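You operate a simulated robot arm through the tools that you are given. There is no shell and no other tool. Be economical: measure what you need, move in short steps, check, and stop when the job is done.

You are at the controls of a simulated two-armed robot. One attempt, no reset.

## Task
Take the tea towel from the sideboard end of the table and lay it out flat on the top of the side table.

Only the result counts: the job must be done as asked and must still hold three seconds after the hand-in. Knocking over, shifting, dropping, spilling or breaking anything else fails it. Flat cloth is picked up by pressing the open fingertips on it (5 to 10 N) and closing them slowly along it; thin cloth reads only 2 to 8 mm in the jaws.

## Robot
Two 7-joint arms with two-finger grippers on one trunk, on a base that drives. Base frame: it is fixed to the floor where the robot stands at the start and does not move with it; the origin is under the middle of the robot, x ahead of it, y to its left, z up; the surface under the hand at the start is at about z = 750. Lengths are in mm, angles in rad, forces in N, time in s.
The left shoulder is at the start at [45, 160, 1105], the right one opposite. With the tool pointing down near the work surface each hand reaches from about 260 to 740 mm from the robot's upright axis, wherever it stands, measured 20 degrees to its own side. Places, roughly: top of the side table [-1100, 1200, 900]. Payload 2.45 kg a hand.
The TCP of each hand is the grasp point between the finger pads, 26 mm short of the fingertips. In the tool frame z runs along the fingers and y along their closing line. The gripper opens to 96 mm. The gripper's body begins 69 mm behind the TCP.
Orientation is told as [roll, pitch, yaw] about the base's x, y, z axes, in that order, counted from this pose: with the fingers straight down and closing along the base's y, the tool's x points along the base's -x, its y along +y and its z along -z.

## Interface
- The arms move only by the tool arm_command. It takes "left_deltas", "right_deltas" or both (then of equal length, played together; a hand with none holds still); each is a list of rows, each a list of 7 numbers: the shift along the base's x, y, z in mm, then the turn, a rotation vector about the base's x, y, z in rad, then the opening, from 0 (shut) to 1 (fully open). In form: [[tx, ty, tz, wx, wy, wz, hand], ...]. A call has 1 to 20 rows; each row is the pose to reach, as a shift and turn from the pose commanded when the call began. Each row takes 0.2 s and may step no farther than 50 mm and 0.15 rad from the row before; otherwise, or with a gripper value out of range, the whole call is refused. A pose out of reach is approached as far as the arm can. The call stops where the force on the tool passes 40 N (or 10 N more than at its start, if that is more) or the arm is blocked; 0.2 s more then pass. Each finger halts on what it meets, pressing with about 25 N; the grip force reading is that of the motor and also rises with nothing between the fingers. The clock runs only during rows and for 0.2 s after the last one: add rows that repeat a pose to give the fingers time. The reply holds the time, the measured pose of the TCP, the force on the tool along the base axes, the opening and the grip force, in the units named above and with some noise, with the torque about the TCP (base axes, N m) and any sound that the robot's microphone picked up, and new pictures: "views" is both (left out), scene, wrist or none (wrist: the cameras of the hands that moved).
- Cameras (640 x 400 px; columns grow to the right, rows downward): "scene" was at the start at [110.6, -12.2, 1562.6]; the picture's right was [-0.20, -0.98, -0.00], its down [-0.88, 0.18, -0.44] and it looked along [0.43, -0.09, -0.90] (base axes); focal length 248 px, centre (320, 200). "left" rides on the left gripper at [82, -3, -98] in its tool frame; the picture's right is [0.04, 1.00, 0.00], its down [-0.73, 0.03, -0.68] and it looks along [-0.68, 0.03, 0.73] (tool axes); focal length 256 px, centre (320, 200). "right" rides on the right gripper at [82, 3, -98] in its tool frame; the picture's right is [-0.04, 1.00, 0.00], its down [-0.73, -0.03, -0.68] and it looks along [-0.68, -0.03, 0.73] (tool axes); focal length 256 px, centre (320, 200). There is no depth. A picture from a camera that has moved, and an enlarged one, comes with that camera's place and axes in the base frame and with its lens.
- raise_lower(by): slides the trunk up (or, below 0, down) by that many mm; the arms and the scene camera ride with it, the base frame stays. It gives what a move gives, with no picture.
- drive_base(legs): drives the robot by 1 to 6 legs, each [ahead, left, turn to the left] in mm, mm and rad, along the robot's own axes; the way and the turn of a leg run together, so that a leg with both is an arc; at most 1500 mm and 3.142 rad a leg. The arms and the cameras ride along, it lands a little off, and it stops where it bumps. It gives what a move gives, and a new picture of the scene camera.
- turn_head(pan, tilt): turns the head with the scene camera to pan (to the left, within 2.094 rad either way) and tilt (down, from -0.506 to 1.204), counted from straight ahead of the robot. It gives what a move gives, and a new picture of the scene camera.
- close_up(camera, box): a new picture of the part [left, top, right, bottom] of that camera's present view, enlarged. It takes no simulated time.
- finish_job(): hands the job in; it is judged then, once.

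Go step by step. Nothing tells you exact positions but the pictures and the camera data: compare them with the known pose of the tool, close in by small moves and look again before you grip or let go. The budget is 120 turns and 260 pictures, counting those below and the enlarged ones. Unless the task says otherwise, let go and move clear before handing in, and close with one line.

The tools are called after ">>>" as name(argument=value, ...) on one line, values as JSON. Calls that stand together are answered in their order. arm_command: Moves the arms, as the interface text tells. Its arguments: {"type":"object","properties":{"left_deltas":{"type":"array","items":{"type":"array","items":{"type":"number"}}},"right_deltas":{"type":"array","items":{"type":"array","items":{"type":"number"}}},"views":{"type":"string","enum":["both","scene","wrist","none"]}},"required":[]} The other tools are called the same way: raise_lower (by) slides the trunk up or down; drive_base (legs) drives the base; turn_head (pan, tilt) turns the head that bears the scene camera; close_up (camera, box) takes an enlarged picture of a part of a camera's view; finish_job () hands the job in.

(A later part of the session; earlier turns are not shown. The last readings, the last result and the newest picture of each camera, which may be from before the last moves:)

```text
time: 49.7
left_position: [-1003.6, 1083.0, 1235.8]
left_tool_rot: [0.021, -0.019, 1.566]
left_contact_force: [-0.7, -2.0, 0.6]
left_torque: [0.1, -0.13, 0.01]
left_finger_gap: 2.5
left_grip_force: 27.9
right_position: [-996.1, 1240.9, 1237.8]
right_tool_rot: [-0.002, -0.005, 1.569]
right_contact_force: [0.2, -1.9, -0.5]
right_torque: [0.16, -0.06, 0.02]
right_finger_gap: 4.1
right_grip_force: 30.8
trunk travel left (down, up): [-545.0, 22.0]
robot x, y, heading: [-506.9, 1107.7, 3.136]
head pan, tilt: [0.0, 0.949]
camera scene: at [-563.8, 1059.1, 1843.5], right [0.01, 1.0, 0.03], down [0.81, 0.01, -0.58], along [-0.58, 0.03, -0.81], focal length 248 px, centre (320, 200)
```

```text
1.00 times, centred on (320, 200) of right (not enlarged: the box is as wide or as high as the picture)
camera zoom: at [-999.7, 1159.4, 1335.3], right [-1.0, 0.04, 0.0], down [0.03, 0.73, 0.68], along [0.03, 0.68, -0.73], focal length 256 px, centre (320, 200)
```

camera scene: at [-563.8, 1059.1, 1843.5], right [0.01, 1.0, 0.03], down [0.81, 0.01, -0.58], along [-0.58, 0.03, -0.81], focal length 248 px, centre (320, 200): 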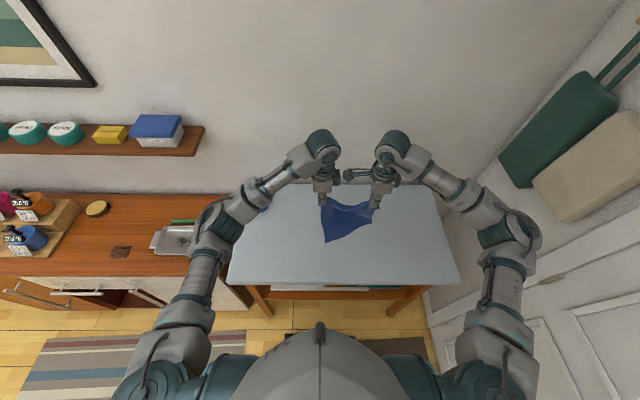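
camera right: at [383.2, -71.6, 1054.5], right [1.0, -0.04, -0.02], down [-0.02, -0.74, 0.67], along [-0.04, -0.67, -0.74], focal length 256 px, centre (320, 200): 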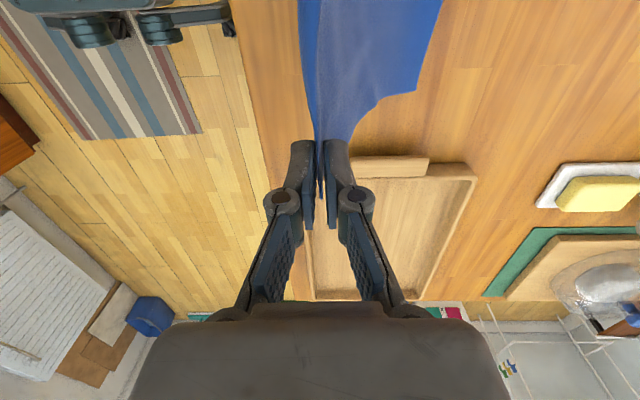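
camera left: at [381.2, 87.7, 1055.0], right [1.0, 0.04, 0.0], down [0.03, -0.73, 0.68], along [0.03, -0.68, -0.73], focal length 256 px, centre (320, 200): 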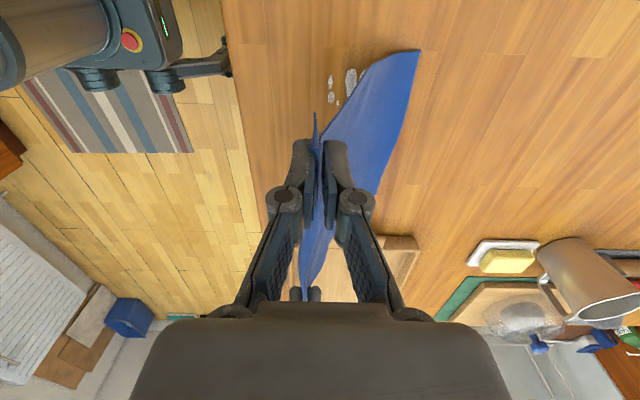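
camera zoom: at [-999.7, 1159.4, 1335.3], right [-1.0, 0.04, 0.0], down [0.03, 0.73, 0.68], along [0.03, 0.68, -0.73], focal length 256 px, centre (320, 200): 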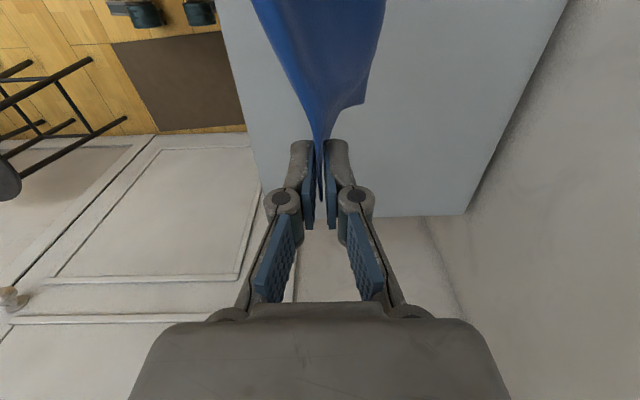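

The robot is rocking side to side after the drive. I hold still for a couple of seconds and check.

>>> arm_command(left_deltas=[[0, 0, 0, 0, 0, 0, 0], [0, 0, 0, 0, 0, 0, 0], [0, 0, 0, 0, 0, 0, 0], [0, 0, 0, 0, 0, 0, 0], [0, 0, 0, 0, 0, 0, 0], [0, 0, 0, 0, 0, 0, 0], [0, 0, 0, 0, 0, 0, 0], [0, 0, 0, 0, 0, 0, 0], [0, 0, 0, 0, 0, 0, 0], [0, 0, 0, 0, 0, 0, 0]], views="none")

>>> arm_command(left_deltas=[[0, 0, 0, 0, 0, 0, 0], [0, 0, 0, 0, 0, 0, 0], [0, 0, 0, 0, 0, 0, 0], [0, 0, 0, 0, 0, 0, 0], [0, 0, 0, 0, 0, 0, 0]], views="scene")

```text
time: 51.9
left_position: [-1005.1, 1116.9, 1234.0]
left_tool_rot: [0.02, 0.003, 1.561]
left_contact_force: [-0.9, -0.5, 0.1]
left_torque: [0.05, -0.08, -0.01]
left_finger_gap: 3.8
left_grip_force: 22.8
right_position: [-999.6, 1275.1, 1232.6]
right_tool_rot: [-0.006, 0.016, 1.565]
right_contact_force: [0.7, -1.3, -0.2]
right_torque: [0.09, 0.03, -0.04]
right_finger_gap: 3.7
right_grip_force: 23.8
trunk travel left (down, up): [-545.0, 22.0]
robot x, y, heading: [-504.0, 1116.9, 3.135]
head pan, tilt: [0.0, 0.949]
```

```text
time: 53.3
left_position: [-1000.5, 1190.5, 1234.2]
left_tool_rot: [0.025, 0.044, 1.557]
left_contact_force: [2.5, -0.1, 1.2]
left_torque: [0.06, 0.05, 0.03]
left_finger_gap: 3.8
left_grip_force: 30.6
right_position: [-994.5, 1347.7, 1225.1]
right_tool_rot: [-0.007, 0.062, 1.556]
right_contact_force: [-1.9, -0.2, 0.1]
right_torque: [0.02, -0.18, 0.0]
right_finger_gap: 3.4
right_grip_force: 30.4
trunk travel left (down, up): [-545.0, 22.0]
robot x, y, heading: [-507.2, 1129.4, 3.136]
head pan, tilt: [0.0, 0.949]
stopped in row 5 (left hand): the arm was blocked; the commanded pose is now the measured one
camera scene: at [-567.7, 1200.1, 1842.1], right [0.01, 1.0, -0.04], down [0.82, -0.03, -0.58], along [-0.58, -0.03, -0.82], focal length 248 px, centre (320, 200)
```

scene: 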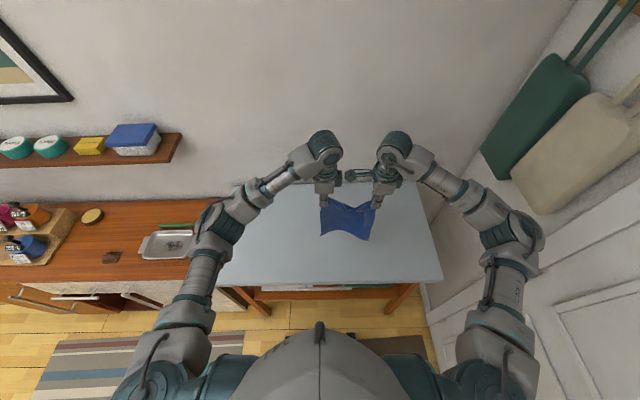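

The rocking is growing rather than dying out, so the base may be riding on something. I back off and lower the trunk a bit to calm it.

>>> drive_base(legs=[[-90, 0, 0]])

>>> arm_command(left_deltas=[[0, 0, 0, 0, 0, 0, 0], [0, 0, 0, 0, 0, 0, 0], [0, 0, 0, 0, 0, 0, 0], [0, 0, 0, 0, 0, 0, 0], [0, 0, 0, 0, 0, 0, 0]], views="none")

>>> turn_head(pan=0, tilt=1.2)

```text
time: 54.4
left_position: [-918.1, 1156.1, 1232.6]
left_tool_rot: [0.02, 0.021, 1.561]
left_contact_force: [0.7, -0.6, -1.7]
left_torque: [-0.04, 0.01, -0.01]
left_finger_gap: 3.4
left_grip_force: 30.1
right_position: [-910.6, 1314.7, 1226.9]
right_tool_rot: [-0.011, 0.038, 1.56]
right_contact_force: [0.0, -0.1, 0.9]
right_torque: [-0.01, 0.08, 0.0]
right_finger_gap: 1.7
right_grip_force: 22.2
trunk travel left (down, up): [-545.0, 22.0]
robot x, y, heading: [-415.1, 1126.2, 3.136]
head pan, tilt: [0.0, 0.949]
camera scene: at [-491.6, 1165.5, 1842.2], right [0.01, 1.0, -0.02], down [0.82, -0.02, -0.57], along [-0.57, -0.01, -0.82], focal length 248 px, centre (320, 200)
```

scene: 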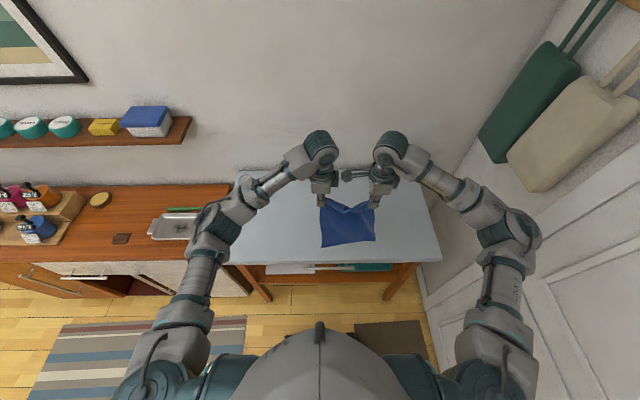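

```text
time: 55.8
left_position: [-901.6, 1101.3, 1240.8]
left_tool_rot: [0.038, -0.032, 1.566]
left_contact_force: [-2.1, 1.2, 0.5]
left_torque: [0.03, -0.07, 0.03]
left_finger_gap: 4.1
left_grip_force: 24.1
right_position: [-893.4, 1254.4, 1242.7]
right_tool_rot: [0.009, -0.002, 1.566]
right_contact_force: [-0.7, -0.5, 0.0]
right_torque: [-0.03, 0.04, 0.02]
right_finger_gap: 2.9
right_grip_force: 22.2
trunk travel left (down, up): [-545.0, 22.0]
robot x, y, heading: [-416.1, 1114.4, 3.14]
head pan, tilt: [0.0, 0.949]
stopped in row 5 (left hand): the arm was blocked; the commanded pose is now the measured one
```

```text
time: 56.6
left_position: [-903.2, 1080.7, 1241.5]
left_tool_rot: [0.039, -0.04, 1.567]
left_contact_force: [-1.9, -1.2, -2.6]
left_torque: [0.05, -0.18, -0.03]
left_finger_gap: 3.4
left_grip_force: 21.6
right_position: [-893.4, 1234.7, 1244.1]
right_tool_rot: [0.007, -0.013, 1.573]
right_contact_force: [2.0, -1.0, 2.0]
right_torque: [0.15, 0.15, 0.04]
right_finger_gap: 1.2
right_grip_force: 23.8
trunk travel left (down, up): [-545.0, 22.0]
robot x, y, heading: [-412.3, 1107.1, 3.142]
head pan, tilt: [0.0, 1.201]
camera scene: at [-459.3, 1071.8, 1827.5], right [0.0, 1.0, 0.02], down [0.93, 0.01, -0.36], along [-0.36, 0.02, -0.93], focal length 248 px, centre (320, 200)
```

scene: 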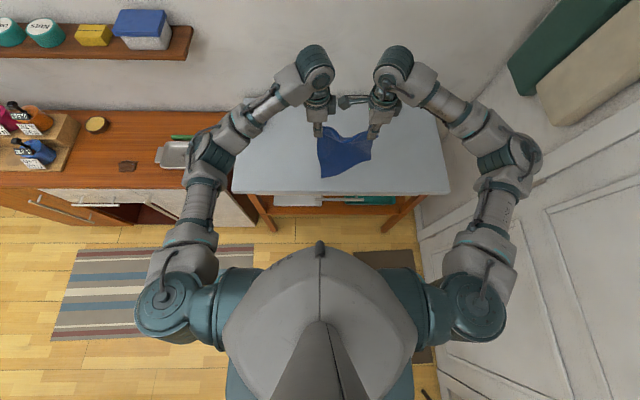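

Still rocking. The door mat begins near y 1366, so the right wheels may be touching it. I drive back away from the table and the mat, then lower the trunk to calm the motion.

>>> drive_base(legs=[[-170, 100, 0]])

>>> raise_lower(by=-120)

>>> turn_head(pan=0, tilt=1.1)

```text
time: 58.2
left_position: [-738.6, 1073.7, 1238.0]
left_tool_rot: [0.031, 0.021, 1.564]
left_contact_force: [2.4, 0.8, 1.1]
left_torque: [-0.06, 0.19, 0.0]
left_finger_gap: 1.2
left_grip_force: 22.0
right_position: [-731.5, 1228.5, 1230.1]
right_tool_rot: [-0.003, 0.045, 1.564]
right_contact_force: [-1.4, 2.3, 0.5]
right_torque: [-0.17, -0.16, -0.02]
right_finger_gap: 3.5
right_grip_force: 30.1
trunk travel left (down, up): [-545.0, 22.0]
robot x, y, heading: [-242.2, 1026.4, 3.135]
head pan, tilt: [0.0, 1.201]
camera scene: at [-300.9, 1115.2, 1824.8], right [0.0, 1.0, -0.05], down [0.94, -0.02, -0.35], along [-0.35, -0.04, -0.94], focal length 248 px, centre (320, 200)
```

scene: 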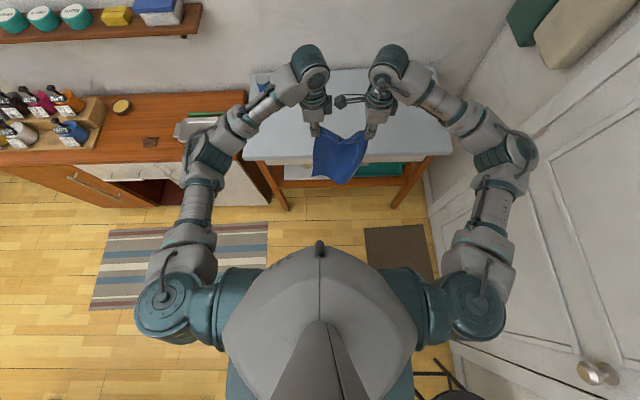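

```text
time: 59.7
left_position: [-726.1, 990.0, 1122.5]
left_tool_rot: [0.043, -0.046, 1.563]
left_contact_force: [-0.2, -1.2, -0.8]
left_torque: [0.02, -0.02, -0.02]
left_finger_gap: 1.8
left_grip_force: 23.5
right_position: [-717.3, 1142.7, 1125.2]
right_tool_rot: [0.006, -0.022, 1.56]
right_contact_force: [0.0, 0.0, -0.9]
right_torque: [0.02, 0.07, 0.01]
right_finger_gap: 3.8
right_grip_force: 22.4
trunk travel left (down, up): [-425.0, 142.0]
robot x, y, heading: [-240.8, 1023.2, 3.141]
head pan, tilt: [0.0, 1.201]
```

```text
time: 60.3
left_position: [-723.8, 979.3, 1126.3]
left_tool_rot: [0.049, -0.05, 1.565]
left_contact_force: [-1.3, -1.4, 0.5]
left_torque: [0.07, -0.14, -0.03]
left_finger_gap: 2.7
left_grip_force: 23.3
right_position: [-714.9, 1133.7, 1129.8]
right_tool_rot: [0.013, -0.025, 1.567]
right_contact_force: [-1.3, -0.6, 1.7]
right_torque: [0.11, -0.32, -0.03]
right_finger_gap: 2.8
right_grip_force: 29.2
trunk travel left (down, up): [-425.0, 142.0]
robot x, y, heading: [-245.3, 1023.2, 3.139]
head pan, tilt: [0.0, 1.1]
camera scene: at [-299.2, 1006.3, 1714.1], right [0.0, 1.0, 0.01], down [0.89, 0.0, -0.45], along [-0.45, 0.01, -0.89], focal length 248 px, centre (320, 200)
```

scene: 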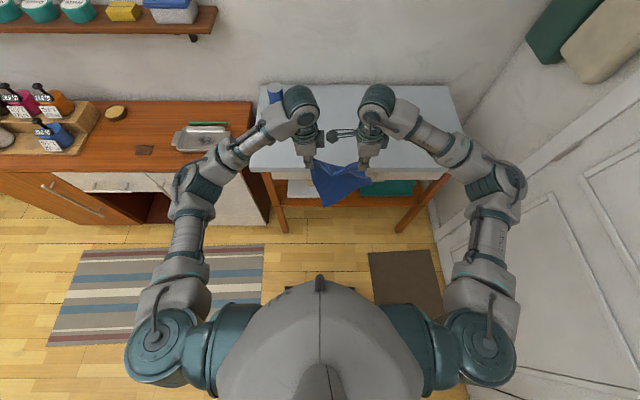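

The base seems to lean and rock slowly. I let time pass and sample the motion without commanding the arms.

>>> raise_lower(by=-5)

>>> raise_lower(by=-5)

>>> raise_lower(by=-5)

>>> raise_lower(by=-5)

>>> raise_lower(by=-5)

>>> raise_lower(by=-5)

```text
time: 60.9
left_position: [-723.9, 1064.0, 1119.6]
left_tool_rot: [0.045, 0.006, 1.56]
left_contact_force: [1.1, 2.1, 0.5]
left_torque: [-0.12, 0.16, -0.02]
left_finger_gap: 3.1
left_grip_force: 25.8
right_position: [-717.4, 1219.0, 1114.2]
right_tool_rot: [0.008, 0.03, 1.556]
right_contact_force: [-0.1, 2.1, 2.1]
right_torque: [-0.16, -0.06, -0.04]
right_finger_gap: 3.6
right_grip_force: 23.6
trunk travel left (down, up): [-420.0, 147.0]
robot x, y, heading: [-244.0, 1037.9, 3.144]
head pan, tilt: [0.0, 1.1]
```

```text
time: 61.4
left_position: [-727.2, 965.3, 1112.4]
left_tool_rot: [0.04, -0.063, 1.567]
left_contact_force: [-1.9, -2.1, -0.3]
left_torque: [0.23, -0.08, 0.01]
left_finger_gap: 3.4
left_grip_force: 28.8
right_position: [-719.7, 1120.9, 1117.8]
right_tool_rot: [0.008, -0.036, 1.564]
right_contact_force: [-2.5, -1.4, 3.3]
right_torque: [0.2, -0.28, -0.01]
right_finger_gap: 3.0
right_grip_force: 29.5
trunk travel left (down, up): [-415.0, 152.0]
robot x, y, heading: [-244.2, 1018.1, 3.134]
head pan, tilt: [0.0, 1.1]
```

```text
time: 62.0
left_position: [-724.5, 1050.7, 1107.0]
left_tool_rot: [0.04, -0.001, 1.563]
left_contact_force: [0.7, 0.3, 0.0]
left_torque: [-0.05, 0.1, 0.01]
left_finger_gap: 3.4
left_grip_force: 28.8
right_position: [-720.5, 1204.4, 1101.5]
right_tool_rot: [0.005, 0.023, 1.562]
right_contact_force: [-1.0, -0.9, 2.5]
right_torque: [-0.02, -0.13, -0.02]
right_finger_gap: 3.5
right_grip_force: 23.3
trunk travel left (down, up): [-410.0, 157.0]
robot x, y, heading: [-244.3, 1036.9, -3.133]
head pan, tilt: [0.0, 1.1]
```

```text
time: 62.5
left_position: [-725.6, 999.8, 1102.4]
left_tool_rot: [0.042, -0.04, 1.563]
left_contact_force: [-1.1, 0.1, 0.2]
left_torque: [0.04, -0.07, 0.04]
left_finger_gap: 3.4
left_grip_force: 28.4
right_position: [-717.7, 1153.8, 1103.3]
right_tool_rot: [0.008, -0.013, 1.561]
right_contact_force: [-0.2, -0.6, 0.6]
right_torque: [0.1, -0.14, 0.04]
right_finger_gap: 2.8
right_grip_force: 29.0
trunk travel left (down, up): [-405.0, 162.0]
robot x, y, heading: [-244.4, 1020.3, 3.142]
head pan, tilt: [0.0, 1.1]
```

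```text
time: 63.0
left_position: [-725.0, 1004.9, 1099.1]
left_tool_rot: [0.043, -0.033, 1.563]
left_contact_force: [-1.0, -0.4, -0.6]
left_torque: [0.0, 0.0, 0.01]
left_finger_gap: 3.5
left_grip_force: 28.1
right_position: [-718.6, 1159.5, 1099.6]
right_tool_rot: [0.011, -0.01, 1.562]
right_contact_force: [-0.3, -0.1, 2.0]
right_torque: [0.04, 0.08, 0.01]
right_finger_gap: 3.1
right_grip_force: 22.4
trunk travel left (down, up): [-400.0, 167.0]
robot x, y, heading: [-243.6, 1022.2, 3.139]
head pan, tilt: [0.0, 1.1]
```

```text
time: 63.6
left_position: [-722.7, 1049.9, 1095.3]
left_tool_rot: [0.046, -0.004, 1.559]
left_contact_force: [0.8, 1.6, -0.8]
left_torque: [-0.09, 0.07, 0.03]
left_finger_gap: 3.8
left_grip_force: 28.0
right_position: [-717.3, 1204.6, 1090.8]
right_tool_rot: [0.01, 0.018, 1.558]
right_contact_force: [-2.3, 1.1, 1.1]
right_torque: [-0.08, 0.11, 0.01]
right_finger_gap: 1.2
right_grip_force: 24.5
trunk travel left (down, up): [-395.0, 172.0]
robot x, y, heading: [-241.3, 1037.2, 3.139]
head pan, tilt: [0.0, 1.1]
```

The base is rocking about ±45 mm at hand height with a roughly 1 s period. I look around the base for a cause, sinking the trunk meanwhile.

>>> turn_head(pan=-1.6, tilt=1.1)

>>> turn_head(pan=1.6, tilt=1.1)

```text
time: 65.2
left_position: [-725.0, 1001.5, 1093.7]
left_tool_rot: [0.044, -0.037, 1.565]
left_contact_force: [-0.1, 0.2, 2.4]
left_torque: [0.03, -0.03, 0.0]
left_finger_gap: 3.4
left_grip_force: 23.8
right_position: [-718.9, 1155.9, 1094.4]
right_tool_rot: [0.01, -0.013, 1.564]
right_contact_force: [-0.1, -0.6, 0.5]
right_torque: [0.06, 0.09, 0.02]
right_finger_gap: 4.1
right_grip_force: 22.6
trunk travel left (down, up): [-395.0, 172.0]
robot x, y, heading: [-241.1, 1025.9, 3.14]
head pan, tilt: [-1.6, 1.1]
camera scene: at [-243.1, 1045.7, 1685.4], right [1.0, -0.03, 0.0], down [-0.02, -0.88, -0.48], along [0.02, 0.48, -0.88], focal length 248 px, centre (320, 200)
```

scene: 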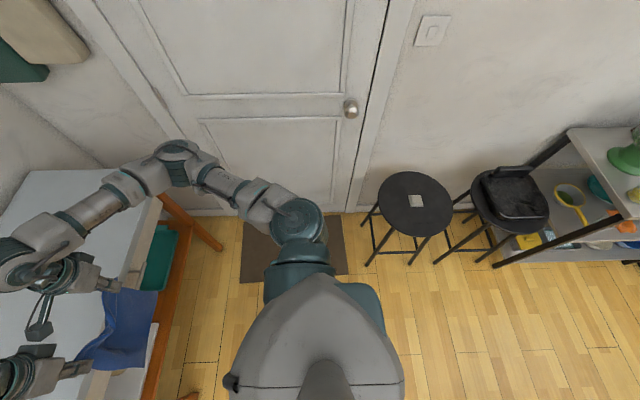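

```text
time: 68.0
left_position: [-725.2, 1000.6, 1094.0]
left_tool_rot: [0.044, -0.038, 1.565]
left_contact_force: [-1.1, 0.1, 0.4]
left_torque: [0.03, -0.06, 0.01]
left_finger_gap: 3.1
left_grip_force: 22.8
right_position: [-718.6, 1155.0, 1095.7]
right_tool_rot: [0.007, -0.014, 1.564]
right_contact_force: [-0.1, -1.0, -2.7]
right_torque: [0.09, 0.01, 0.04]
right_finger_gap: 3.5
right_grip_force: 21.6
trunk travel left (down, up): [-395.0, 172.0]
robot x, y, heading: [-246.2, 1027.2, 3.141]
head pan, tilt: [1.6, 1.1]
camera scene: at [-242.3, 919.5, 1681.9], right [-1.0, -0.03, -0.01], down [-0.02, 0.9, -0.43], along [0.02, -0.43, -0.9], focal length 248 px, centre (320, 200)
```

scene: 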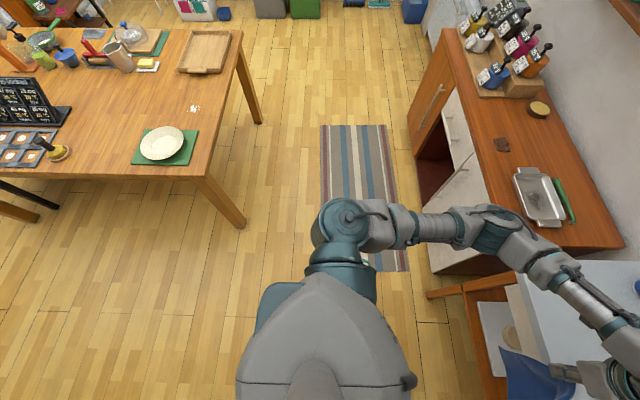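

It has settled now: repeated readings are equal, with a slight static lean. The straight run ahead is clear, so I raise the trunk just enough and drive forward gently in small legs without sidestepping.

>>> raise_lower(by=100)

>>> drive_base(legs=[[80, 0, 0], [80, 0, 0], [70, 0, 0]])

>>> turn_head(pan=0, tilt=1.0)

```text
time: 69.3
left_position: [-726.2, 1049.3, 1194.6]
left_tool_rot: [0.043, -0.004, 1.562]
left_contact_force: [0.2, 0.6, 0.2]
left_torque: [-0.01, 0.02, 0.0]
left_finger_gap: 3.1
left_grip_force: 22.9
right_position: [-717.5, 1203.5, 1188.5]
right_tool_rot: [0.006, 0.021, 1.558]
right_contact_force: [-0.8, 0.1, 1.6]
right_torque: [-0.01, 0.01, 0.0]
right_finger_gap: 1.3
right_grip_force: 24.0
trunk travel left (down, up): [-495.0, 72.0]
robot x, y, heading: [-238.2, 1028.5, 3.14]
head pan, tilt: [1.6, 1.1]
```

```text
time: 71.6
left_position: [-936.3, 962.5, 1200.9]
left_tool_rot: [0.061, -0.062, 1.566]
left_contact_force: [-1.8, -1.2, -1.8]
left_torque: [0.02, 0.01, 0.0]
left_finger_gap: 2.3
left_grip_force: 22.7
right_position: [-929.3, 1117.2, 1207.9]
right_tool_rot: [0.027, -0.04, 1.57]
right_contact_force: [-2.0, -2.6, 1.1]
right_torque: [0.07, 0.04, 0.0]
right_finger_gap: 3.6
right_grip_force: 30.3
trunk travel left (down, up): [-495.0, 72.0]
robot x, y, heading: [-470.4, 1021.9, -3.137]
head pan, tilt: [1.6, 1.1]
camera scene: at [-434.3, 892.1, 1780.5], right [-1.0, -0.03, 0.01], down [-0.03, 0.91, -0.42], along [0.0, -0.42, -0.91], focal length 248 px, centre (320, 200)
```

scene: 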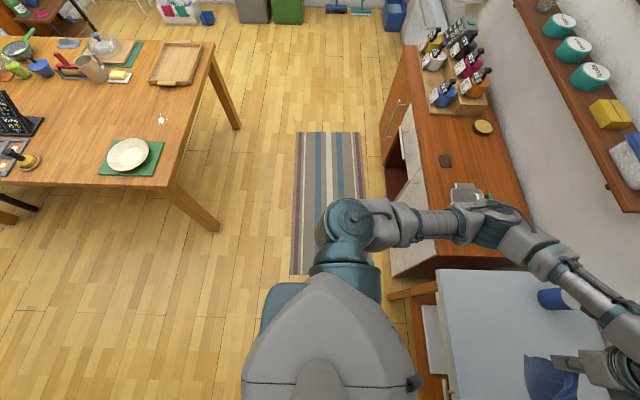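

```text
time: 73.3
left_position: [-952.2, 990.5, 1195.9]
left_tool_rot: [0.047, -0.033, 1.567]
left_contact_force: [-1.3, -1.5, 1.6]
left_torque: [0.03, -0.01, 0.0]
left_finger_gap: 1.2
left_grip_force: 22.1
right_position: [-945.0, 1145.2, 1196.8]
right_tool_rot: [0.015, -0.011, 1.572]
right_contact_force: [0.2, -0.6, 0.7]
right_torque: [0.03, -0.03, -0.02]
right_finger_gap: 1.2
right_grip_force: 21.7
trunk travel left (down, up): [-495.0, 72.0]
robot x, y, heading: [-474.5, 1016.1, -3.139]
head pan, tilt: [0.0, 1.0]
camera scene: at [-536.4, 1031.2, 1790.3], right [0.0, 1.0, -0.01], down [0.84, 0.0, -0.54], along [-0.54, -0.01, -0.84], focal length 248 px, centre (320, 200)
```

scene: 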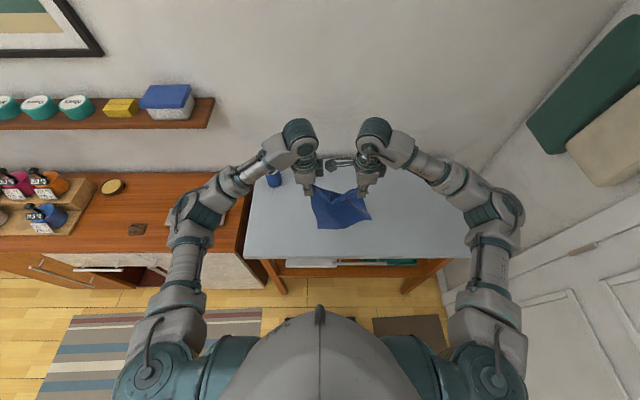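

At x −475 I'm close enough. I straighten the left hand and shift both hands 40 mm in +y away from the cup, slowly, letting the robot settle.

>>> arm_command(left_deltas=[[0, 5, 0, -0.01, 0.005, 0, 0], [0, 10, 0, -0.02, 0.01, 0, 0], [0, 15, 0, -0.03, 0.015, 0, 0], [0, 20, 0, -0.04, 0.02, 0, 0], [0, 25, 0, -0.04, 0.02, 0, 0], [0, 30, 0, -0.04, 0.02, 0, 0], [0, 35, 0, -0.04, 0.02, 0, 0], [0, 40, 0, -0.04, 0.02, 0, 0], [0, 40, 0, -0.04, 0.02, 0, 0], [0, 40, 0, -0.04, 0.02, 0, 0]], right_deltas=[[0, 5, 0, -0.01, 0, 0, 0], [0, 10, 0, -0.01, 0, 0, 0], [0, 15, 0, -0.01, 0, 0, 0], [0, 20, 0, -0.01, 0, 0, 0], [0, 25, 0, -0.01, 0, 0, 0], [0, 30, 0, -0.01, 0, 0, 0], [0, 35, 0, -0.01, 0, 0, 0], [0, 40, 0, -0.01, 0, 0, 0], [0, 40, 0, -0.01, 0, 0, 0], [0, 40, 0, -0.01, 0, 0, 0]], views="none")

>>> turn_head(pan=0, tilt=0.95)

>>> turn_head(pan=0, tilt=1.0)

```text
time: 75.7
left_position: [-946.0, 1071.5, 1198.0]
left_tool_rot: [0.075, 0.04, 1.57]
left_contact_force: [0.7, -0.4, -0.3]
left_torque: [-0.06, 0.02, 0.0]
left_finger_gap: 2.8
left_grip_force: 28.7
right_position: [-938.0, 1227.2, 1194.6]
right_tool_rot: [0.019, 0.033, 1.569]
right_contact_force: [-0.5, 2.8, 1.2]
right_torque: [-0.16, 0.0, -0.01]
right_finger_gap: 1.4
right_grip_force: 22.6
trunk travel left (down, up): [-495.0, 72.0]
robot x, y, heading: [-477.2, 1018.8, -3.142]
head pan, tilt: [0.0, 1.0]
stopped in row 10 (left hand): the arm was blocked; the commanded pose is now the measured one
```

```text
time: 76.3
left_position: [-948.7, 1000.6, 1198.4]
left_tool_rot: [0.072, -0.007, 1.576]
left_contact_force: [-2.1, -1.2, -0.3]
left_torque: [0.05, -0.18, -0.02]
left_finger_gap: 1.9
left_grip_force: 23.0
right_position: [-939.7, 1156.6, 1204.8]
right_tool_rot: [0.02, -0.014, 1.579]
right_contact_force: [-0.9, -0.5, -2.4]
right_torque: [-0.01, -0.01, -0.01]
right_finger_gap: 3.2
right_grip_force: 22.4
trunk travel left (down, up): [-495.0, 72.0]
robot x, y, heading: [-476.2, 1002.3, -3.137]
head pan, tilt: [0.0, 0.949]
camera scene: at [-537.7, 952.2, 1793.3], right [0.0, 1.0, 0.03], down [0.82, 0.02, -0.58], along [-0.58, 0.02, -0.82], focal length 248 px, centre (320, 200)
```

scene: 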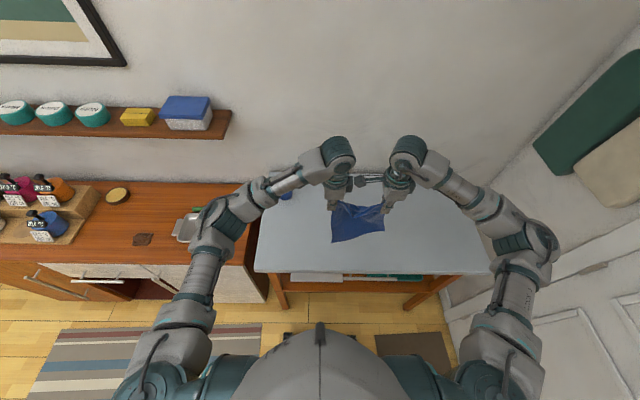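

```text
time: 77.0
left_position: [-948.7, 1072.1, 1196.3]
left_tool_rot: [0.071, 0.041, 1.571]
left_contact_force: [0.3, 0.8, -0.9]
left_torque: [0.01, 0.07, -0.01]
left_finger_gap: 1.3
left_grip_force: 23.5
right_position: [-939.6, 1228.9, 1191.5]
right_tool_rot: [0.016, 0.033, 1.571]
right_contact_force: [-0.3, 1.6, -1.0]
right_torque: [-0.11, -0.01, -0.04]
right_finger_gap: 4.1
right_grip_force: 30.9
trunk travel left (down, up): [-495.0, 72.0]
robot x, y, heading: [-473.1, 1017.0, -3.136]
head pan, tilt: [0.0, 1.0]
camera scene: at [-536.2, 1077.2, 1788.8], right [0.0, 1.0, -0.03], down [0.84, -0.02, -0.53], along [-0.54, -0.03, -0.84], focal length 248 px, centre (320, 200)
```

scene: 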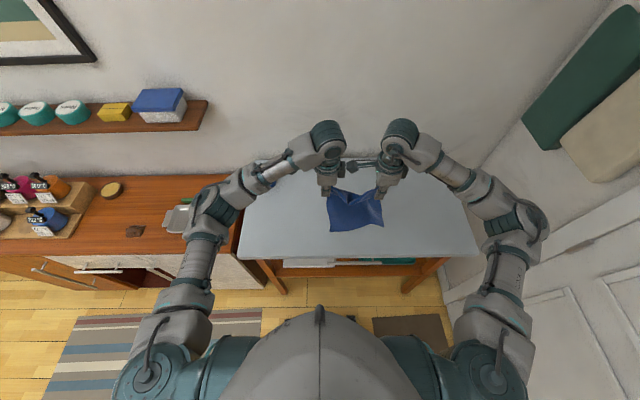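

Still swaying. I'll let several seconds pass and sample it to see whether it damps out.

>>> turn_head(pan=-2.0, tilt=1.0)

>>> turn_head(pan=1.0, tilt=1.2)

>>> turn_head(pan=0, tilt=1.0)

```text
time: 78.9
left_position: [-948.7, 1069.7, 1196.1]
left_tool_rot: [0.071, 0.04, 1.572]
left_contact_force: [0.8, -0.4, 0.9]
left_torque: [0.25, 0.16, -0.06]
left_finger_gap: 1.7
left_grip_force: 23.7
right_position: [-939.8, 1224.2, 1193.6]
right_tool_rot: [0.018, 0.031, 1.572]
right_contact_force: [-1.2, 2.9, 0.0]
right_torque: [-0.12, -0.01, -0.1]
right_finger_gap: 2.8
right_grip_force: 29.2
trunk travel left (down, up): [-495.0, 72.0]
robot x, y, heading: [-473.5, 1015.5, -3.143]
head pan, tilt: [-2.0, 1.0]
camera scene: at [-437.2, 1138.9, 1787.1], right [0.91, -0.41, 0.02], down [-0.34, -0.78, -0.52], along [0.23, 0.46, -0.86], focal length 248 px, centre (320, 200)
```

scene: 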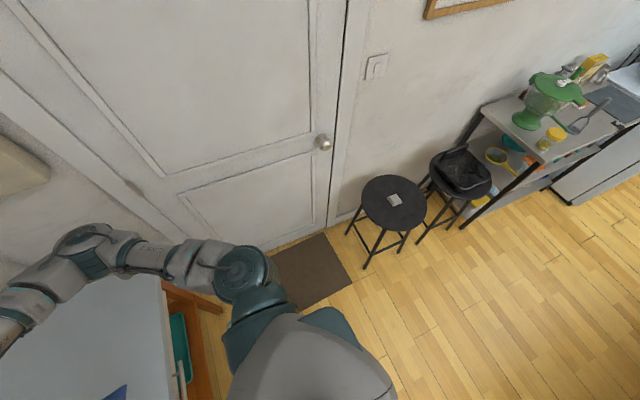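

```text
time: 81.5
left_position: [-947.1, 1088.5, 1198.3]
left_tool_rot: [0.075, 0.05, 1.569]
left_contact_force: [0.9, 1.2, 1.4]
left_torque: [-0.01, 0.12, -0.01]
left_finger_gap: 1.4
left_grip_force: 24.9
right_position: [-939.0, 1245.1, 1191.8]
right_tool_rot: [0.02, 0.042, 1.566]
right_contact_force: [-0.8, 1.8, -2.7]
right_torque: [-0.11, 0.0, -0.04]
right_finger_gap: 2.9
right_grip_force: 21.8
trunk travel left (down, up): [-495.0, 72.0]
robot x, y, heading: [-477.9, 1023.4, -3.141]
head pan, tilt: [1.0, 1.201]
camera scene: at [-492.6, 999.9, 1778.7], right [-0.84, 0.54, -0.01], down [0.5, 0.78, -0.37], along [-0.19, -0.32, -0.93], focal length 248 px, centre (320, 200)
```

scene: 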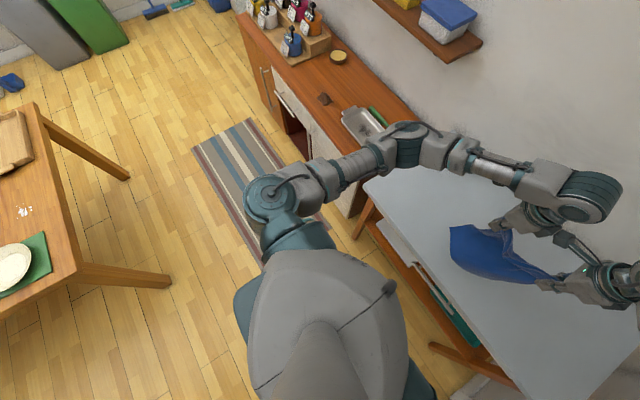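

```text
time: 82.8
left_position: [-947.6, 1063.0, 1195.6]
left_tool_rot: [0.072, 0.035, 1.573]
left_contact_force: [1.1, 0.6, 0.7]
left_torque: [-0.05, 0.05, 0.01]
left_finger_gap: 2.0
left_grip_force: 23.7
right_position: [-939.7, 1219.3, 1193.5]
right_tool_rot: [0.02, 0.026, 1.572]
right_contact_force: [0.5, 1.0, 0.5]
right_torque: [-0.14, 0.09, -0.03]
right_finger_gap: 1.3
right_grip_force: 23.5
trunk travel left (down, up): [-495.0, 72.0]
robot x, y, heading: [-473.1, 1016.1, -3.134]
head pan, tilt: [0.0, 1.0]
camera scene: at [-536.0, 1072.0, 1788.5], right [0.0, 1.0, -0.03], down [0.85, -0.02, -0.53], along [-0.53, -0.03, -0.84], focal length 248 px, centre (320, 200)
```

scene: 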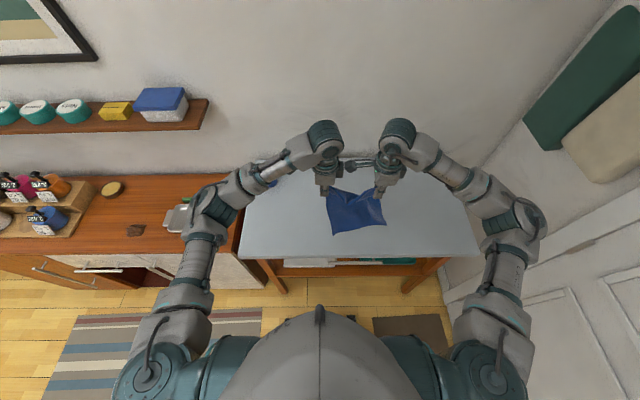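

The sway seems tied to the raised trunk. The hands were comfortable at this height with the trunk low, so I alternate: arms up, trunk down, keeping the cloth at the same height.

>>> arm_command(left_deltas=[[0, 0, 15, -0.01, 0, 0, 0], [0, 0, 30, -0.02, 0, 0, 0], [0, 0, 45, -0.03, 0, 0, 0], [0, 0, 60, -0.04, 0, 0, 0], [0, 0, 75, -0.05, 0, 0, 0], [0, 0, 90, -0.06, 0, 0, 0], [0, 0, 100, -0.06, 0, 0, 0]], right_deltas=[[0, 0, 15, 0, 0, 0, 0], [0, 0, 30, 0, 0, 0, 0], [0, 0, 45, 0, 0, 0, 0], [0, 0, 60, 0, 0, 0, 0], [0, 0, 75, 0, 0, 0, 0], [0, 0, 90, 0, 0, 0, 0], [0, 0, 100, 0, 0, 0, 0]], views="none")

>>> raise_lower(by=-100)

>>> raise_lower(by=-2)

>>> raise_lower(by=2)

```text
time: 84.1
left_position: [-947.2, 970.5, 1283.6]
left_tool_rot: [0.077, 0.034, 1.582]
left_contact_force: [-5.2, -5.0, -0.5]
left_torque: [0.67, -0.45, 0.03]
left_finger_gap: 2.4
left_grip_force: 23.2
right_position: [-936.4, 1133.4, 1289.2]
right_tool_rot: [0.025, -0.033, 1.567]
right_contact_force: [1.8, 3.4, 0.2]
right_torque: [-0.46, 0.4, 0.45]
right_finger_gap: 3.2
right_grip_force: 30.0
trunk travel left (down, up): [-495.0, 72.0]
robot x, y, heading: [-475.7, 1001.5, -3.141]
head pan, tilt: [0.0, 1.0]
stopped in row 6 (left hand): the force on the tool passed its limit at 45 N (the readings are from after the stop); the commanded pose is now the measured one
```

```text
time: 85.4
left_position: [-943.5, 1065.1, 1183.6]
left_tool_rot: [0.077, 0.098, 1.571]
left_contact_force: [5.0, -6.2, -1.1]
left_torque: [0.67, 0.46, -0.31]
left_finger_gap: 2.1
left_grip_force: 27.2
right_position: [-936.3, 1228.4, 1179.5]
right_tool_rot: [0.025, 0.03, 1.555]
right_contact_force: [-2.9, 6.7, 1.4]
right_torque: [-0.91, -0.36, -0.33]
right_finger_gap: 3.4
right_grip_force: 30.1
trunk travel left (down, up): [-395.0, 172.0]
robot x, y, heading: [-478.7, 1010.2, 3.143]
head pan, tilt: [0.0, 1.0]
```

```text
time: 86.0
left_position: [-948.4, 967.0, 1182.3]
left_tool_rot: [0.076, 0.031, 1.581]
left_contact_force: [-4.2, -9.3, 1.9]
left_torque: [0.99, -0.48, 0.06]
left_finger_gap: 2.9
left_grip_force: 26.7
right_position: [-937.5, 1130.2, 1187.3]
right_tool_rot: [0.023, -0.036, 1.568]
right_contact_force: [3.0, 4.5, -0.6]
right_torque: [-0.38, 0.35, 0.53]
right_finger_gap: 1.1
right_grip_force: 22.8
trunk travel left (down, up): [-393.0, 174.0]
robot x, y, heading: [-477.3, 989.6, -3.145]
head pan, tilt: [0.0, 1.0]
```

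```text
time: 86.5
left_position: [-946.5, 1055.9, 1182.6]
left_tool_rot: [0.076, 0.094, 1.575]
left_contact_force: [5.6, -6.2, -0.7]
left_torque: [0.7, 0.62, -0.38]
left_finger_gap: 1.9
left_grip_force: 23.5
right_position: [-938.5, 1219.3, 1177.7]
right_tool_rot: [0.022, 0.025, 1.559]
right_contact_force: [-5.3, 7.6, 0.6]
right_torque: [-0.84, -0.48, -0.37]
right_finger_gap: 2.7
right_grip_force: 22.9
trunk travel left (down, up): [-395.0, 172.0]
robot x, y, heading: [-477.7, 1011.2, -3.136]
head pan, tilt: [0.0, 1.0]
```

The cloth got pulled taut because the hands spread by 8 mm, and my tilt correction went about the wrong axis. I fix separation and tilt while raising the arms, then lower the trunk again.

>>> arm_command(left_deltas=[[0, 3, 0, 0.02, -0.015, 0, 0], [0, 5, 0, 0.04, -0.03, 0, 0], [0, 5, 10, 0.06, -0.05, 0, 0], [0, 5, 25, 0.06, -0.05, 0, 0], [0, 5, 40, 0.06, -0.05, 0, 0], [0, 5, 55, 0.06, -0.05, 0, 0]], right_deltas=[[0, -3, 0, 0, 0, 0, 0], [0, -5, 0, 0, 0, 0, 0], [0, -5, 10, 0, 0, 0, 0], [0, -5, 25, 0, 0, 0, 0], [0, -5, 40, 0, 0, 0, 0], [0, -5, 55, 0, 0, 0, 0]], views="wrist")

>>> raise_lower(by=-55)

```text
time: 87.0
left_position: [-942.8, 995.6, 1186.1]
left_tool_rot: [0.056, 0.029, 1.58]
left_contact_force: [-4.5, -6.2, -0.1]
left_torque: [0.7, -0.41, 0.12]
left_finger_gap: 1.1
left_grip_force: 25.0
right_position: [-936.7, 1155.4, 1189.7]
right_tool_rot: [0.033, -0.012, 1.554]
right_contact_force: [4.1, 7.2, 0.7]
right_torque: [-0.86, 0.44, 0.52]
right_finger_gap: 3.6
right_grip_force: 28.7
trunk travel left (down, up): [-395.0, 172.0]
robot x, y, heading: [-476.2, 994.5, -3.145]
head pan, tilt: [0.0, 1.0]
stopped in row 2 (left hand): the force on the tool passed its limit at 44 N (the readings are from after the stop); the commanded pose is now the measured one
camera right: at [-936.3, 1073.3, 1286.2], right [-1.0, 0.06, 0.03], down [0.06, 0.72, 0.69], along [0.02, 0.69, -0.73], focal length 256 px, centre (320, 200)
camera left: at [-934.9, 917.4, 1287.1], right [-1.0, -0.05, 0.06], down [0.0, 0.75, 0.66], along [-0.07, 0.66, -0.75], focal length 256 px, centre (320, 200)
```

right: 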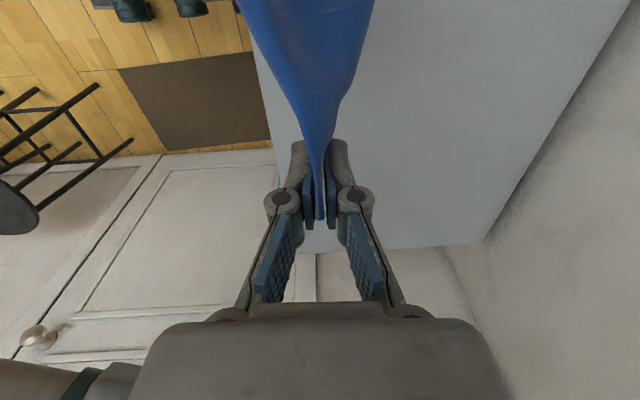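
left: 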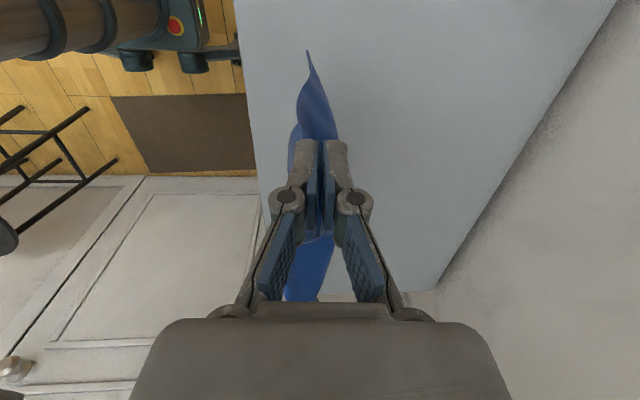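

```text
time: 88.0
left_position: [-943.1, 1013.3, 1130.6]
left_tool_rot: [0.057, 0.04, 1.579]
left_contact_force: [-3.0, -5.4, 0.3]
left_torque: [0.64, -0.31, 0.1]
left_finger_gap: 1.3
left_grip_force: 22.5
right_position: [-934.1, 1172.8, 1132.6]
right_tool_rot: [0.032, 0.001, 1.551]
right_contact_force: [3.5, 6.1, 0.0]
right_torque: [-0.64, 0.4, 0.4]
right_finger_gap: 2.8
right_grip_force: 23.1
trunk travel left (down, up): [-340.0, 227.0]
robot x, y, heading: [-480.2, 996.7, -3.144]
head pan, tilt: [0.0, 1.0]
```

The forces push the hands apart, so the right hand's camera bracket is touching the tilted left gripper; it isn't cloth tension. I tilt only the left hand back upright.

>>> arm_command(left_deltas=[[0, -1, 0, 0.02, 0, 0, 0], [0, -1, 0, 0.04, -0.01, 0, 0], [0, 0, 0, 0.055, -0.02, 0, 0]], views="scene")

>>> close_up(camera="scene", box=[240, 100, 460, 260])

```text
time: 88.8
left_position: [-944.0, 986.0, 1130.0]
left_tool_rot: [0.036, -0.033, 1.577]
left_contact_force: [-0.6, 0.1, -0.6]
left_torque: [0.02, -0.05, 0.01]
left_finger_gap: 2.2
left_grip_force: 23.1
right_position: [-935.2, 1146.2, 1135.7]
right_tool_rot: [0.032, -0.017, 1.553]
right_contact_force: [-0.1, -0.3, 2.8]
right_torque: [0.05, -0.02, 0.01]
right_finger_gap: 3.1
right_grip_force: 24.8
trunk travel left (down, up): [-340.0, 227.0]
robot x, y, heading: [-480.1, 991.7, -3.145]
head pan, tilt: [0.0, 1.0]
camera scene: at [-563.5, 953.3, 1635.2], right [0.0, 1.0, 0.02], down [0.84, 0.02, -0.54], along [-0.54, 0.02, -0.84], focal length 248 px, centre (320, 200)
```

scene: 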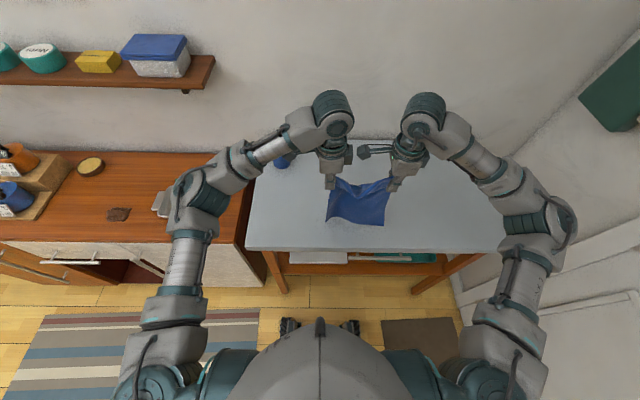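

```text
2.50 times, centred on (350, 180) of scene
camera zoom: at [-563.5, 953.3, 1635.2], right [0.0, 1.0, 0.02], down [0.84, 0.02, -0.54], along [-0.54, 0.02, -0.84], focal length 619 px, centre (245, 250)
```

zoom: 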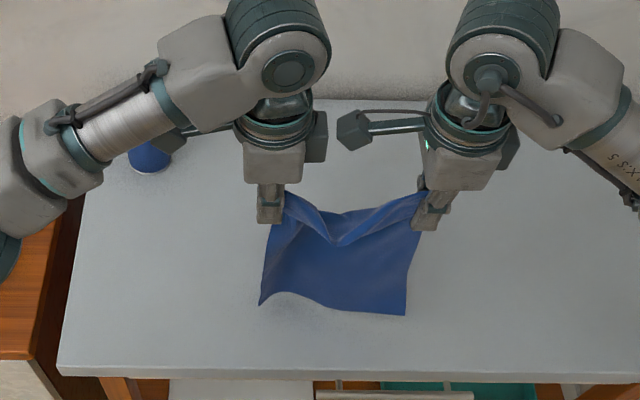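

Forces are back to zero and the cloth hangs nicely. Let me check whether the sway calms now that the trunk is low and the hands are apart.

>>> raise_lower(by=1)

>>> raise_lower(by=-1)

>>> raise_lower(by=1)

>>> raise_lower(by=-1)

>>> raise_lower(by=1)

>>> raise_lower(by=-1)

```text
time: 89.3
left_position: [-943.0, 1003.3, 1132.9]
left_tool_rot: [0.034, -0.019, 1.578]
left_contact_force: [0.1, -0.2, -0.5]
left_torque: [-0.01, 0.01, -0.02]
left_finger_gap: 2.5
left_grip_force: 24.3
right_position: [-936.0, 1163.1, 1133.9]
right_tool_rot: [0.03, -0.005, 1.554]
right_contact_force: [0.3, -0.5, 1.8]
right_torque: [0.02, 0.0, -0.01]
right_finger_gap: 1.8
right_grip_force: 26.3
trunk travel left (down, up): [-341.0, 226.0]
robot x, y, heading: [-479.0, 991.4, -3.138]
head pan, tilt: [0.0, 1.0]
```

```text
time: 89.8
left_position: [-943.5, 1022.1, 1130.8]
left_tool_rot: [0.035, -0.008, 1.575]
left_contact_force: [-0.3, 0.8, -0.9]
left_torque: [-0.05, 0.09, 0.01]
left_finger_gap: 2.7
left_grip_force: 25.6
right_position: [-934.4, 1181.6, 1131.5]
right_tool_rot: [0.031, 0.007, 1.55]
right_contact_force: [0.0, 1.9, -0.7]
right_torque: [-0.05, -0.03, -0.01]
right_finger_gap: 3.1
right_grip_force: 22.5
trunk travel left (down, up): [-340.0, 227.0]
robot x, y, heading: [-474.4, 1000.0, -3.137]
head pan, tilt: [0.0, 1.0]
```

```text
time: 90.3
left_position: [-943.4, 971.8, 1131.8]
left_tool_rot: [0.032, -0.044, 1.58]
left_contact_force: [-1.7, 0.2, 0.7]
left_torque: [0.1, -0.18, -0.05]
left_finger_gap: 2.7
left_grip_force: 29.5
right_position: [-936.2, 1131.1, 1137.3]
right_tool_rot: [0.032, -0.027, 1.557]
right_contact_force: [0.1, -1.2, 0.4]
right_torque: [0.14, 0.01, 0.0]
right_finger_gap: 2.1
right_grip_force: 28.2
trunk travel left (down, up): [-341.0, 226.0]
robot x, y, heading: [-476.9, 987.3, -3.14]
head pan, tilt: [0.0, 1.0]
```

```text
time: 90.8
left_position: [-942.9, 1046.4, 1130.5]
left_tool_rot: [0.036, 0.005, 1.57]
left_contact_force: [1.0, 1.3, -0.1]
left_torque: [-0.08, 0.09, 0.01]
left_finger_gap: 2.1
left_grip_force: 27.6
right_position: [-934.6, 1204.7, 1128.0]
right_tool_rot: [0.031, 0.024, 1.548]
right_contact_force: [-0.3, 1.1, -0.4]
right_torque: [-0.15, -0.08, 0.01]
right_finger_gap: 3.5
right_grip_force: 23.3
trunk travel left (down, up): [-340.0, 227.0]
robot x, y, heading: [-476.9, 1002.4, 3.137]
head pan, tilt: [0.0, 1.0]
```

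```text
time: 91.3
left_position: [-943.9, 962.3, 1132.2]
left_tool_rot: [0.032, -0.051, 1.58]
left_contact_force: [-1.0, -0.6, 0.2]
left_torque: [0.09, -0.12, -0.04]
left_finger_gap: 1.5
left_grip_force: 25.2
right_position: [-935.1, 1121.6, 1140.0]
right_tool_rot: [0.034, -0.035, 1.556]
right_contact_force: [0.2, -0.5, -1.2]
right_torque: [0.16, 0.05, 0.02]
right_finger_gap: 3.5
right_grip_force: 24.2
trunk travel left (down, up): [-341.0, 226.0]
robot x, y, heading: [-476.1, 982.8, -3.143]
head pan, tilt: [0.0, 1.0]
```

```text
time: 91.9
left_position: [-943.7, 1040.3, 1129.8]
left_tool_rot: [0.035, 0.005, 1.572]
left_contact_force: [1.8, -0.2, -0.2]
left_torque: [-0.07, 0.13, -0.01]
left_finger_gap: 1.3
left_grip_force: 24.6
right_position: [-935.6, 1199.0, 1128.5]
right_tool_rot: [0.031, 0.021, 1.548]
right_contact_force: [-0.6, 1.2, 0.5]
right_torque: [-0.09, -0.08, 0.0]
right_finger_gap: 3.3
right_grip_force: 31.3
trunk travel left (down, up): [-340.0, 227.0]
robot x, y, heading: [-480.7, 997.7, 3.139]
head pan, tilt: [0.0, 1.0]
```

The sway restarts by itself, and the heading reads right at ±π, so a wrap-around in the base's heading hold may be driving it. Turning slightly right (heading ≈ 3.02) also moves the hands away from the cup.

>>> drive_base(legs=[[0, 0, -0.13]])

>>> raise_lower(by=1)

>>> raise_lower(by=-1)

>>> raise_lower(by=1)

>>> raise_lower(by=-1)

>>> raise_lower(by=1)

```text
time: 92.8
left_position: [-936.7, 1071.0, 1131.8]
left_tool_rot: [0.036, -0.015, 1.443]
left_contact_force: [0.1, 0.6, 0.3]
left_torque: [-0.03, 0.07, 0.03]
left_finger_gap: 0.9
left_grip_force: 23.6
right_position: [-906.7, 1228.2, 1132.8]
right_tool_rot: [0.031, -0.002, 1.421]
right_contact_force: [0.8, 0.4, 0.9]
right_torque: [-0.04, -0.01, -0.04]
right_finger_gap: 3.7
right_grip_force: 25.0
trunk travel left (down, up): [-340.0, 227.0]
robot x, y, heading: [-473.8, 993.1, 3.016]
head pan, tilt: [0.0, 1.0]
camera scene: at [-557.3, 1045.8, 1634.7], right [0.13, 0.99, -0.02], down [0.83, -0.12, -0.54], along [-0.53, 0.05, -0.84], focal length 248 px, centre (320, 200)
```

scene: 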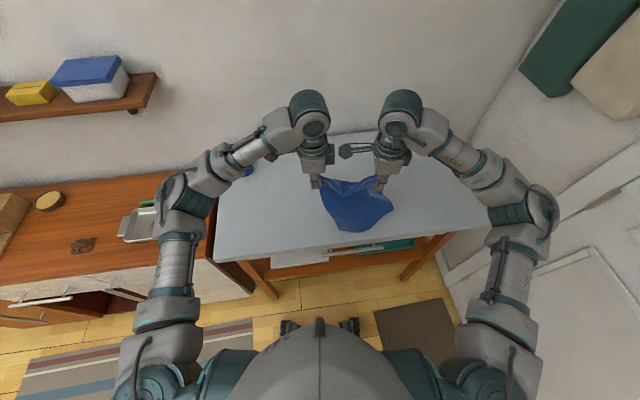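

```text
time: 93.4
left_position: [-932.3, 1059.0, 1135.9]
left_tool_rot: [0.042, -0.03, 1.445]
left_contact_force: [1.3, 0.4, 0.6]
left_torque: [0.02, 0.09, 0.02]
left_finger_gap: 1.1
left_grip_force: 22.5
right_position: [-902.7, 1216.9, 1139.4]
right_tool_rot: [0.039, -0.018, 1.421]
right_contact_force: [-0.8, 0.7, 1.0]
right_torque: [0.01, -0.04, -0.03]
right_finger_gap: 2.6
right_grip_force: 30.0
trunk travel left (down, up): [-341.0, 226.0]
robot x, y, heading: [-475.1, 1000.0, 3.01]
head pan, tilt: [0.0, 1.0]
```

```text
time: 93.9
left_position: [-939.3, 1013.1, 1133.9]
left_tool_rot: [0.042, -0.059, 1.448]
left_contact_force: [-0.8, -0.2, -0.2]
left_torque: [0.03, -0.14, -0.02]
left_finger_gap: 1.6
left_grip_force: 24.8
right_position: [-909.6, 1170.1, 1143.2]
right_tool_rot: [0.039, -0.048, 1.426]
right_contact_force: [0.1, -1.1, 0.6]
right_torque: [0.11, 0.05, 0.0]
right_finger_gap: 1.4
right_grip_force: 22.9
trunk travel left (down, up): [-340.0, 227.0]
robot x, y, heading: [-477.3, 986.4, 3.011]
head pan, tilt: [0.0, 1.0]
```

```text
time: 94.4
left_position: [-928.7, 1087.8, 1135.3]
left_tool_rot: [0.042, -0.008, 1.441]
left_contact_force: [1.0, 1.3, 0.9]
left_torque: [-0.08, 0.11, 0.04]
left_finger_gap: 1.3
left_grip_force: 24.2
right_position: [-899.6, 1245.6, 1134.3]
right_tool_rot: [0.036, 0.004, 1.415]
right_contact_force: [-0.5, 0.9, 2.6]
right_torque: [-0.16, -0.01, 0.0]
right_finger_gap: 1.0
right_grip_force: 23.9
trunk travel left (down, up): [-341.0, 226.0]
robot x, y, heading: [-473.5, 1001.5, 3.015]
head pan, tilt: [0.0, 1.0]
```

```text
time: 94.9
left_position: [-943.4, 994.7, 1132.4]
left_tool_rot: [0.039, -0.074, 1.45]
left_contact_force: [-2.2, 0.0, -1.0]
left_torque: [0.06, -0.17, 0.01]
left_finger_gap: 2.3
left_grip_force: 23.8
right_position: [-912.6, 1152.4, 1143.9]
right_tool_rot: [0.039, -0.06, 1.427]
right_contact_force: [0.3, -0.8, 0.9]
right_torque: [0.19, -0.03, 0.01]
right_finger_gap: 2.4
right_grip_force: 29.5
trunk travel left (down, up): [-340.0, 227.0]
robot x, y, heading: [-475.5, 984.2, 3.011]
head pan, tilt: [0.0, 1.0]
```

```text
time: 95.4
left_position: [-929.4, 1091.6, 1135.7]
left_tool_rot: [0.039, -0.006, 1.443]
left_contact_force: [2.9, 2.4, -1.0]
left_torque: [-0.24, 0.24, 0.03]
left_finger_gap: 2.4
left_grip_force: 24.8
right_position: [-900.8, 1247.5, 1132.6]
right_tool_rot: [0.034, 0.007, 1.418]
right_contact_force: [0.1, 2.1, 0.6]
right_torque: [-0.23, -0.04, 0.01]
right_finger_gap: 2.8
right_grip_force: 22.5
trunk travel left (down, up): [-341.0, 226.0]
robot x, y, heading: [-474.5, 1003.0, 3.01]
head pan, tilt: [0.0, 1.0]
```

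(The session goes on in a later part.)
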